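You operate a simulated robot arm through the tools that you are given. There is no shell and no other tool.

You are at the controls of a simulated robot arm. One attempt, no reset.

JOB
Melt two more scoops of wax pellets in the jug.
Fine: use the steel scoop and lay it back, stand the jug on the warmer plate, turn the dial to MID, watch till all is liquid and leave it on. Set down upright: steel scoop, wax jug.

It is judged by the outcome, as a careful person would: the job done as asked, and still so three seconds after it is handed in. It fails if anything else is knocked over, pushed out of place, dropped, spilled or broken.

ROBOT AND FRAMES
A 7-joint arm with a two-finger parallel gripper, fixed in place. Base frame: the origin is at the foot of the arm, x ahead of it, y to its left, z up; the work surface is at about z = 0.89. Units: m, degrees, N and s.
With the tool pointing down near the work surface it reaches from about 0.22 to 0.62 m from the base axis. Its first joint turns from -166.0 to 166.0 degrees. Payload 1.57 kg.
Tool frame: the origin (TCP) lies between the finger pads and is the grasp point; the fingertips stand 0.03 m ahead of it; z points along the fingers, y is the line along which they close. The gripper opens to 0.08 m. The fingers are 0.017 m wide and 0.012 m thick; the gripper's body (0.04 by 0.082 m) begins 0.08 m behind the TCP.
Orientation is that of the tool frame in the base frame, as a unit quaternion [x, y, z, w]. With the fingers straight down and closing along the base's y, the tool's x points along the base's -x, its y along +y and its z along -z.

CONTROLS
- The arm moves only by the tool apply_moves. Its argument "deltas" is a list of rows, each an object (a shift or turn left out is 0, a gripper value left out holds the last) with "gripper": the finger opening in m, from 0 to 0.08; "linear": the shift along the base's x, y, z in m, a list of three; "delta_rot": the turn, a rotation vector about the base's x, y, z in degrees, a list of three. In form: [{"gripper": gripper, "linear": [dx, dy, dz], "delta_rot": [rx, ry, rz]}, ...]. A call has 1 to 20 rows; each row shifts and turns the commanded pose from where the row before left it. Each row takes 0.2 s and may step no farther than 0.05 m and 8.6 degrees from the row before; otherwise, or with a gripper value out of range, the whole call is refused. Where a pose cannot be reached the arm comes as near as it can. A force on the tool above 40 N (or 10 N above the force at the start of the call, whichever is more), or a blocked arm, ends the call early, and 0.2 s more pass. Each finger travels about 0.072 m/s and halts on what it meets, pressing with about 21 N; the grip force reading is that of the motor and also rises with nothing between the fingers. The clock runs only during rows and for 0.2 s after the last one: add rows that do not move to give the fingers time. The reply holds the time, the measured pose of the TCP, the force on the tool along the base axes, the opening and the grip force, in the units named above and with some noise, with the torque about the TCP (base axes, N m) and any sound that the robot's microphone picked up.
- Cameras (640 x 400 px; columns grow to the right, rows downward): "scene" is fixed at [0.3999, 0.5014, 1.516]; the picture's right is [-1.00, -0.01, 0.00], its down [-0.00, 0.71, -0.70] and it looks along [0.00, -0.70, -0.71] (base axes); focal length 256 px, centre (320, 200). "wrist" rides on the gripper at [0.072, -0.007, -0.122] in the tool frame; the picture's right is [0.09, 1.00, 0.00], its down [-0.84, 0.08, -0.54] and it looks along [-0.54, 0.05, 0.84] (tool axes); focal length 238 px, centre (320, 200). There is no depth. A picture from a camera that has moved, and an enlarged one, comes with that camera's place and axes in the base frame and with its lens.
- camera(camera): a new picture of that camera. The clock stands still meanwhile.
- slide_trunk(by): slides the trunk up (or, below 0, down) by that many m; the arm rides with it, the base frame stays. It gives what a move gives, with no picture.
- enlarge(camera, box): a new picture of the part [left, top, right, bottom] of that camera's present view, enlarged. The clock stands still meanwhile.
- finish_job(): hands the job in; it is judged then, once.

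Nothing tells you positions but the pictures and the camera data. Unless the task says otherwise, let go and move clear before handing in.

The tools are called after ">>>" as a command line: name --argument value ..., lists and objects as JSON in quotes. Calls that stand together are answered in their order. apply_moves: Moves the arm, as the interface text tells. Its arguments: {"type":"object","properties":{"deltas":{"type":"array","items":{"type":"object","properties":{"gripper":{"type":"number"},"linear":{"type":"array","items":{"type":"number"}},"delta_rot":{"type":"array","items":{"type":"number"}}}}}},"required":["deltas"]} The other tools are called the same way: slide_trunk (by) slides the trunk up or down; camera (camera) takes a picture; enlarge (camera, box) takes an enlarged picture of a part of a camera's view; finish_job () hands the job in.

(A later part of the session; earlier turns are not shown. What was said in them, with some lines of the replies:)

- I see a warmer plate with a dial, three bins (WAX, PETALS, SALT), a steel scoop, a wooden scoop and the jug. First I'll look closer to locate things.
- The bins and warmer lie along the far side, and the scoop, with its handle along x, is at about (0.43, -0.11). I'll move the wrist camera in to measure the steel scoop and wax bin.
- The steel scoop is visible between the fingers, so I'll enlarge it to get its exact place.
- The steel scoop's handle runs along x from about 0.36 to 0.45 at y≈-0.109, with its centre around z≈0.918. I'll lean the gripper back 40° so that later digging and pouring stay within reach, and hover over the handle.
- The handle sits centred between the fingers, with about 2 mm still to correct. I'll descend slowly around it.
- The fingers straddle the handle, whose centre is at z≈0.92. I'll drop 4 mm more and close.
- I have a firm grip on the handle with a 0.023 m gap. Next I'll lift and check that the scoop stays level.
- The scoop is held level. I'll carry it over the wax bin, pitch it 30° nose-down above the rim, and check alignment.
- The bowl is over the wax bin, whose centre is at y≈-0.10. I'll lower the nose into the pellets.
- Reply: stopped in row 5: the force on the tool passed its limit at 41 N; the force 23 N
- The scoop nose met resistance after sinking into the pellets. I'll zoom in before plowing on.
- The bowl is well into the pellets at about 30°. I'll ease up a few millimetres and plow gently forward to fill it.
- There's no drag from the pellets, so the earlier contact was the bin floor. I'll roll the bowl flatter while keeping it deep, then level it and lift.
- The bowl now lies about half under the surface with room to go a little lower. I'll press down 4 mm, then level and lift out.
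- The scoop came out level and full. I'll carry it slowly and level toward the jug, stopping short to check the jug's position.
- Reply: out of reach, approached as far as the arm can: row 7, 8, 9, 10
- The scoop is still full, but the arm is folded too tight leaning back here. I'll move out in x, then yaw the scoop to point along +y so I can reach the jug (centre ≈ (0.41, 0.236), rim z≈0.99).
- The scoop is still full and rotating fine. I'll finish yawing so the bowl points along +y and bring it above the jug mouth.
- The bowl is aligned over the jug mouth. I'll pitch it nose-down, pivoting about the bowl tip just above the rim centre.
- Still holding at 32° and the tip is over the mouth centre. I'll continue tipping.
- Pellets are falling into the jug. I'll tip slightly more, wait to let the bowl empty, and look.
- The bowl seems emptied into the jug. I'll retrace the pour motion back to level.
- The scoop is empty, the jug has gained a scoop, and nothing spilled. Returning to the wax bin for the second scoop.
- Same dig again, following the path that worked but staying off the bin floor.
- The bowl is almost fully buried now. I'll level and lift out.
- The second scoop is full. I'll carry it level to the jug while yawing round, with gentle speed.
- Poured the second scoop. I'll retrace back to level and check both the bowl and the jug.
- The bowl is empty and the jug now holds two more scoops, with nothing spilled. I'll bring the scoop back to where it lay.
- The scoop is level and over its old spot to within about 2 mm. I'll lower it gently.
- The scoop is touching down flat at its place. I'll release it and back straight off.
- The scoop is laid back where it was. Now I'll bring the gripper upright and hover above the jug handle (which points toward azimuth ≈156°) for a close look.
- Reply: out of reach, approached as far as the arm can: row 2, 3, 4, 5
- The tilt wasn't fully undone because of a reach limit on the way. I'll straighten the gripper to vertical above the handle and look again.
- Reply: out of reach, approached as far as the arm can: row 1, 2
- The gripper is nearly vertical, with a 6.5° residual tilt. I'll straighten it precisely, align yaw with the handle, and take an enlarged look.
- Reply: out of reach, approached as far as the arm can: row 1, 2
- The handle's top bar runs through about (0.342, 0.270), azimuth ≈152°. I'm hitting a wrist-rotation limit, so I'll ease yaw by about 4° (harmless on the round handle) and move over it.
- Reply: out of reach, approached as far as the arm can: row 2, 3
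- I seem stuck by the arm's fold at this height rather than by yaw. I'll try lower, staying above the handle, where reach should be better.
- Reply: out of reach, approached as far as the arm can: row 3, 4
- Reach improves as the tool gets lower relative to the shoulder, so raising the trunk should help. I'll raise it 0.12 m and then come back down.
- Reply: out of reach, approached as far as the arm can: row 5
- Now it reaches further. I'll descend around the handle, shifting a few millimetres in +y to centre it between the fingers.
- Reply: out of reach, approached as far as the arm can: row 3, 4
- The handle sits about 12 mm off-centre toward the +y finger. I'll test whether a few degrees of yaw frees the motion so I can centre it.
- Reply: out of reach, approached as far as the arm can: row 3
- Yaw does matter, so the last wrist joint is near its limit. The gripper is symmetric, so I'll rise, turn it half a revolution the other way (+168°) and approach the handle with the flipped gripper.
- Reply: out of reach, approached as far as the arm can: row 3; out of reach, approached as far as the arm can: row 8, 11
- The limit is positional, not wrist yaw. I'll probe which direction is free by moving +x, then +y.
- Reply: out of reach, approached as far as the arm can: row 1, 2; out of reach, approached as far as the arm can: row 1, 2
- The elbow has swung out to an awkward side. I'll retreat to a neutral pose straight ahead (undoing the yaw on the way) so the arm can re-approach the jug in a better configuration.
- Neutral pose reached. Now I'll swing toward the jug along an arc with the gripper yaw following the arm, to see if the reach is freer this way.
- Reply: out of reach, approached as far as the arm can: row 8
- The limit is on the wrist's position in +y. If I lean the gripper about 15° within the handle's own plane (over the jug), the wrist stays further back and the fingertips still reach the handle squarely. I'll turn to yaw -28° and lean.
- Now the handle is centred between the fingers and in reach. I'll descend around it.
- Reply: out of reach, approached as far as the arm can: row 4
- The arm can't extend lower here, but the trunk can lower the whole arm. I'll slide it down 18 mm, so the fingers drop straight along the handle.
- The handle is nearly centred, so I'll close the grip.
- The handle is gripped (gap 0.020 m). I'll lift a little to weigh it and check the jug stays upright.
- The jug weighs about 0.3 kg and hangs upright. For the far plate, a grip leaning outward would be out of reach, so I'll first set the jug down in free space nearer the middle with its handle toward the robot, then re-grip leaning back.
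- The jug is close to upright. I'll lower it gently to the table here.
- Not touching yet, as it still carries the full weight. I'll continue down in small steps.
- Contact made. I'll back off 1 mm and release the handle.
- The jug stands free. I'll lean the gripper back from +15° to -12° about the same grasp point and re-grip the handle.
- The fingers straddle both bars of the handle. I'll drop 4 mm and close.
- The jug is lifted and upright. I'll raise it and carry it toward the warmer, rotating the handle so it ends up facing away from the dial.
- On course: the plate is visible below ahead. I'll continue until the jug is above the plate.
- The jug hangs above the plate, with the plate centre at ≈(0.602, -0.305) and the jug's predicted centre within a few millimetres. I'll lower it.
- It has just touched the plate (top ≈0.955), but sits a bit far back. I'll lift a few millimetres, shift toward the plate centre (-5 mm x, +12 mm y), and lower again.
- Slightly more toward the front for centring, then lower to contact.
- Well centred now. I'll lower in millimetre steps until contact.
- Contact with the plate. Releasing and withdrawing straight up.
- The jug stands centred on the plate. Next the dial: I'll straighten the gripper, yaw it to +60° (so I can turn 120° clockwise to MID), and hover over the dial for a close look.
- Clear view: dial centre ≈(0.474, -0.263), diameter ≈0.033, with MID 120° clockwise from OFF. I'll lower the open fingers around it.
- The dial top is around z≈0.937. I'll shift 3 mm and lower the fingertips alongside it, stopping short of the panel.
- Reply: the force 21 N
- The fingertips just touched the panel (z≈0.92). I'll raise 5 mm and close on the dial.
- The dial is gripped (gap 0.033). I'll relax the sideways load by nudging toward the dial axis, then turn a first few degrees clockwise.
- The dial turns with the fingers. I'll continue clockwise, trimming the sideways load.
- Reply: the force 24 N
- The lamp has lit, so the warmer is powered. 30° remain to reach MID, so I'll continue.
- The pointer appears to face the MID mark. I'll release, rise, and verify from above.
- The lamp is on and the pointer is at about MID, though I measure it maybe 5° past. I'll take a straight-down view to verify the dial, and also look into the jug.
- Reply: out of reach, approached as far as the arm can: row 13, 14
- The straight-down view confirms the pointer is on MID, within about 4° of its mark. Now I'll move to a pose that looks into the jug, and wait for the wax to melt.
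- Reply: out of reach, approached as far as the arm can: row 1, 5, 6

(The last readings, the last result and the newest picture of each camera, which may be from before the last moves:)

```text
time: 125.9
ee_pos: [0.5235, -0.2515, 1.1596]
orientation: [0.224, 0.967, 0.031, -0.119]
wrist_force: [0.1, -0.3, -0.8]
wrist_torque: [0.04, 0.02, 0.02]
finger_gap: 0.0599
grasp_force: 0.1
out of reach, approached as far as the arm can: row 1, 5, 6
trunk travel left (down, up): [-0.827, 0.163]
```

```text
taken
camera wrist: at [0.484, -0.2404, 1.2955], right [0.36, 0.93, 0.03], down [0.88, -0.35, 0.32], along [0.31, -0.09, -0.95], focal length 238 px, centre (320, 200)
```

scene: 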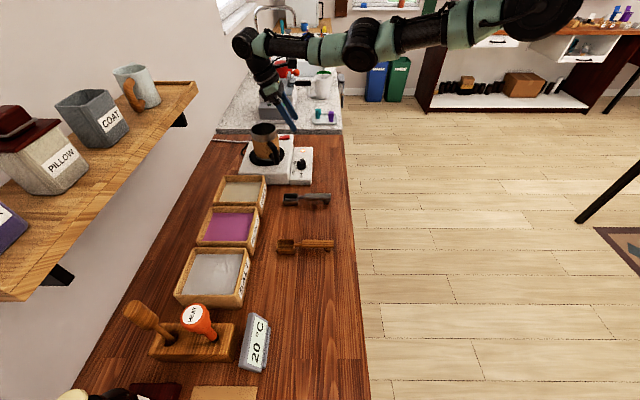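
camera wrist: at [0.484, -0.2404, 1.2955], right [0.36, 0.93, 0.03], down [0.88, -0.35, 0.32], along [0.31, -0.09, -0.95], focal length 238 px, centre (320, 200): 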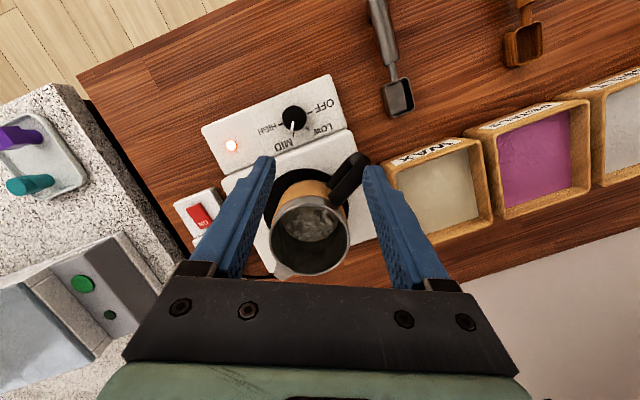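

Good view into the jug between the fingers. I'll zoom in to see the starting state and then wait.

>>> enlarge --camera "wrist" --box '[262, 160, 362, 285]'

>>> apply_moves --deltas '[{}, {}, {}, {}, {}, {}, {}, {}, {}, {}, {}, {}, {}, {}, {}, {}, {}, {}, {}, {}]'

>>> apply_moves --deltas '[{}, {}, {}, {}, {}, {}, {}, {}, {}, {}, {}, {}, {}, {}, {}, {}, {}, {}, {}, {}]'

>>> enlarge --camera "wrist" --box '[262, 160, 362, 285]'

```text
3.20 times, centred on (312, 222) of wrist
camera zoom: at [0.484, -0.2404, 1.2955], right [0.36, 0.93, 0.03], down [0.88, -0.35, 0.32], along [0.31, -0.09, -0.95], focal length 763 px, centre (346, 128)
```

zoom: 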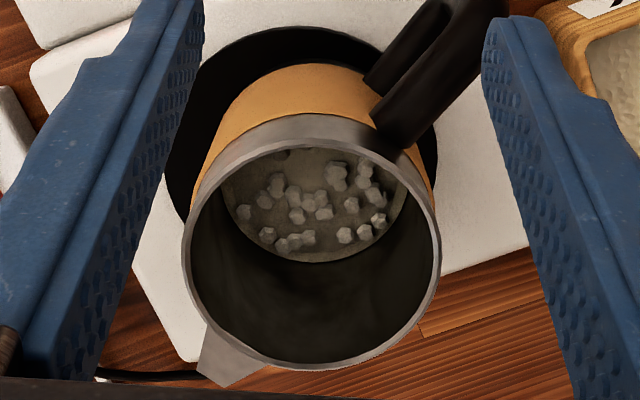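

```text
time: 130.1
ee_pos: [0.5233, -0.2513, 1.1594]
orientation: [0.224, 0.967, 0.031, -0.119]
wrist_force: [0.4, 0.8, -0.3]
wrist_torque: [-0.01, 0.01, -0.03]
finger_gap: 0.06
grasp_force: 0.0
trunk travel left (down, up): [-0.827, 0.163]
```

```text
time: 134.3
ee_pos: [0.5222, -0.2518, 1.1601]
orientation: [0.223, 0.967, 0.03, -0.119]
wrist_force: [0.1, -0.4, -0.8]
wrist_torque: [-0.01, 0.01, 0.02]
finger_gap: 0.0599
grasp_force: 0.0
trunk travel left (down, up): [-0.827, 0.163]
```

```text
3.20 times, centred on (312, 222) of wrist
camera zoom: at [0.4839, -0.2404, 1.2955], right [0.36, 0.93, 0.03], down [0.88, -0.35, 0.32], along [0.31, -0.09, -0.95], focal length 763 px, centre (346, 128)
```

zoom: 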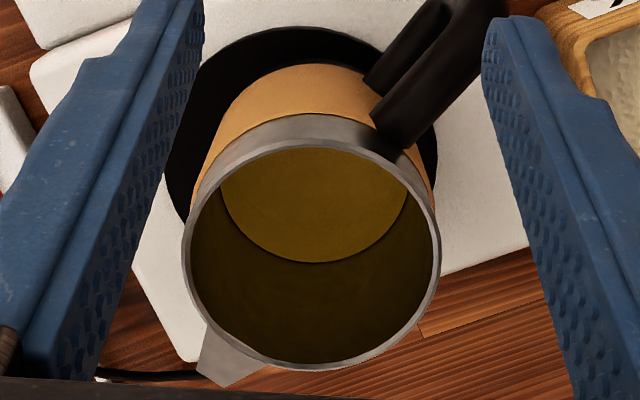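

The wax has turned to clear golden liquid with no pellets visible. I'll wait a bit more to be sure, then look again.

>>> apply_moves --deltas '[{}, {}, {}, {}, {}, {}, {}, {}, {}, {}, {}, {}, {}, {}, {}, {}, {}, {}, {}, {}]'

>>> apply_moves --deltas '[{}, {}, {}, {}, {}, {}, {}, {}, {}, {}, {}, {}, {}, {}, {}, {}, {}, {}, {}, {}]'

>>> enlarge --camera "wrist" --box '[262, 160, 362, 285]'

```text
time: 138.5
ee_pos: [0.5229, -0.2514, 1.1597]
orientation: [0.224, 0.967, 0.031, -0.12]
wrist_force: [-0.4, 0.3, -0.3]
wrist_torque: [0.01, -0.01, 0.0]
finger_gap: 0.0599
grasp_force: 0.0
trunk travel left (down, up): [-0.827, 0.163]
```

```text
time: 142.7
ee_pos: [0.523, -0.251, 1.1593]
orientation: [0.224, 0.967, 0.03, -0.118]
wrist_force: [-0.3, 0.1, 0.2]
wrist_torque: [-0.03, -0.02, -0.01]
finger_gap: 0.06
grasp_force: 0.0
trunk travel left (down, up): [-0.827, 0.163]
```

```text
3.20 times, centred on (312, 222) of wrist
camera zoom: at [0.4839, -0.2404, 1.2955], right [0.36, 0.93, 0.03], down [0.88, -0.35, 0.32], along [0.31, -0.09, -0.95], focal length 763 px, centre (346, 128)
```

zoom: 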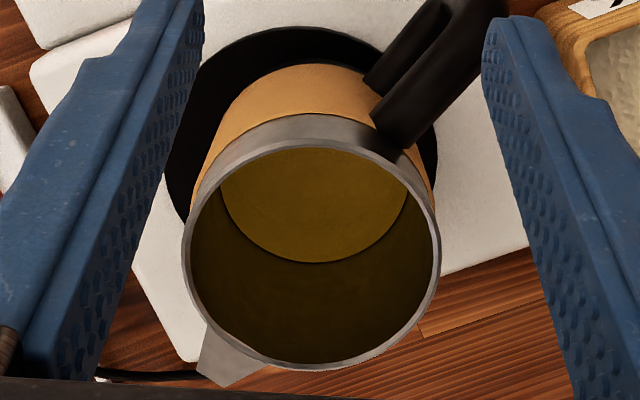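

It's unchanged: all liquid, heat on. I'll withdraw the arm up and clear, then check the whole scene.

>>> apply_moves --deltas '[{"linear": [-0.01, 0.01, 0.03]}, {"linear": [-0.015, 0.02, 0.03]}, {"linear": [-0.015, 0.03, 0.02]}, {"linear": [-0.015, 0.035, 0]}, {"linear": [-0.01, 0.035, 0]}, {}]'

>>> camera --camera "scene"

>>> enlarge --camera "scene" --box '[200, 110, 360, 210]'

>>> enlarge --camera "scene" --box '[140, 180, 380, 330]'

>>> camera --camera "wrist"

```text
time: 144.1
ee_pos: [0.4513, -0.114, 1.1837]
orientation: [0.223, 0.967, 0.03, -0.12]
wrist_force: [-1.1, 0.4, 0.1]
wrist_torque: [0.03, -0.02, -0.02]
finger_gap: 0.0601
grasp_force: 0.1
out of reach, approached as far as the arm can: row 1, 2, 3
trunk travel left (down, up): [-0.827, 0.163]
```

```text
taken
```

scene: 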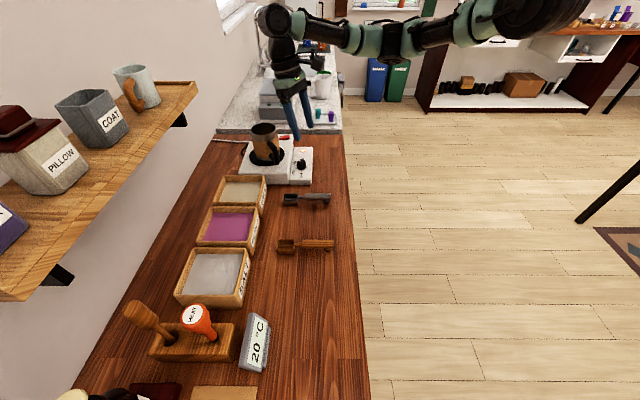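

```text
4.00 times, centred on (280, 160) of scene
camera zoom: at [0.3999, 0.5014, 1.516], right [-1.0, -0.01, 0.0], down [0.0, 0.71, -0.7], along [0.0, -0.7, -0.71], focal length 1023 px, centre (480, 360)
```

zoom: 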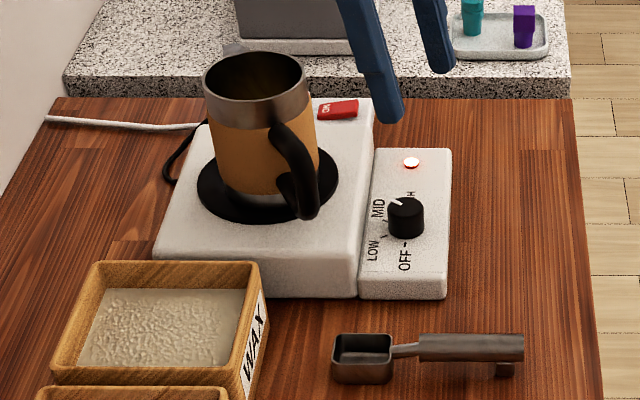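

```text
2.67 times, centred on (260, 255) of scene
camera zoom: at [0.3999, 0.5014, 1.516], right [-1.0, -0.01, 0.0], down [0.0, 0.71, -0.7], along [0.0, -0.7, -0.71], focal length 682 px, centre (480, 53)
```

zoom: 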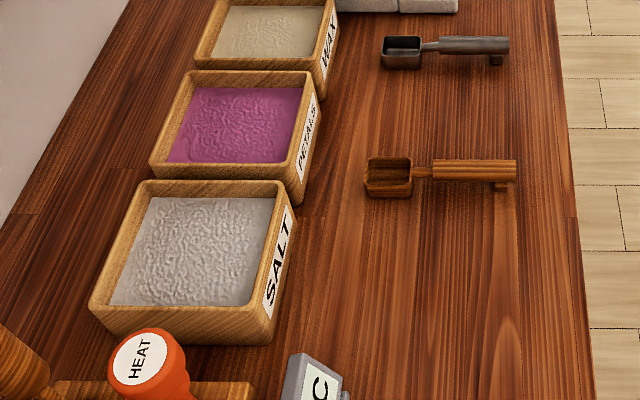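

```text
taken
camera wrist: at [0.4121, -0.1031, 1.3188], right [0.36, 0.93, 0.03], down [0.88, -0.35, 0.32], along [0.31, -0.09, -0.95], focal length 238 px, centre (320, 200)
```

wrist: 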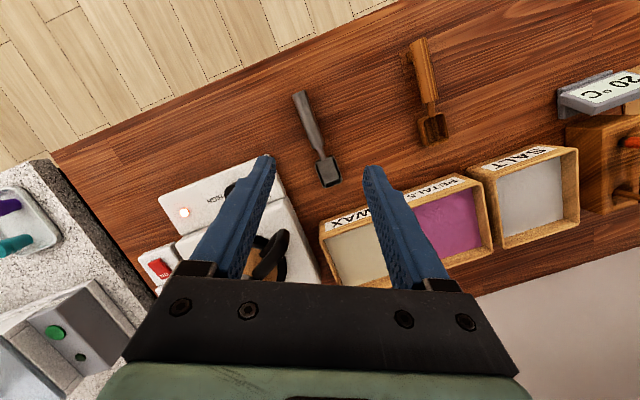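

Everything is as asked:
- The steel scoop lies back in its place.
- The jug stands upright on the plate with its wax fully liquid.
- The dial is on MID with the lamp lit.
- Nothing was spilled or disturbed, and the arm is clear.

Handing in.

>>> finish_job

```text
The job is handed in.
```

I've handed the job in: two more level scoops of wax are in the jug, and the wax I could see is all liquid. The camera only showed about half the surface. I saw no pellets there and no change over a further eight seconds.

- **Steel scoop:** it is back where it lay, upright, within a few millimetres of its original spot.
- **Jug:** it stands upright and centred on the warmer plate, with its handle turned away from the dial. I set it down once on the bench partway to change my grip.
- **Dial:** it points to MID, about 4° past the mark, with the lamp lit and the heat left on.
- **Everything else:** I saw no spills and nothing knocked over or out of place. The arm has let go and moved clear.
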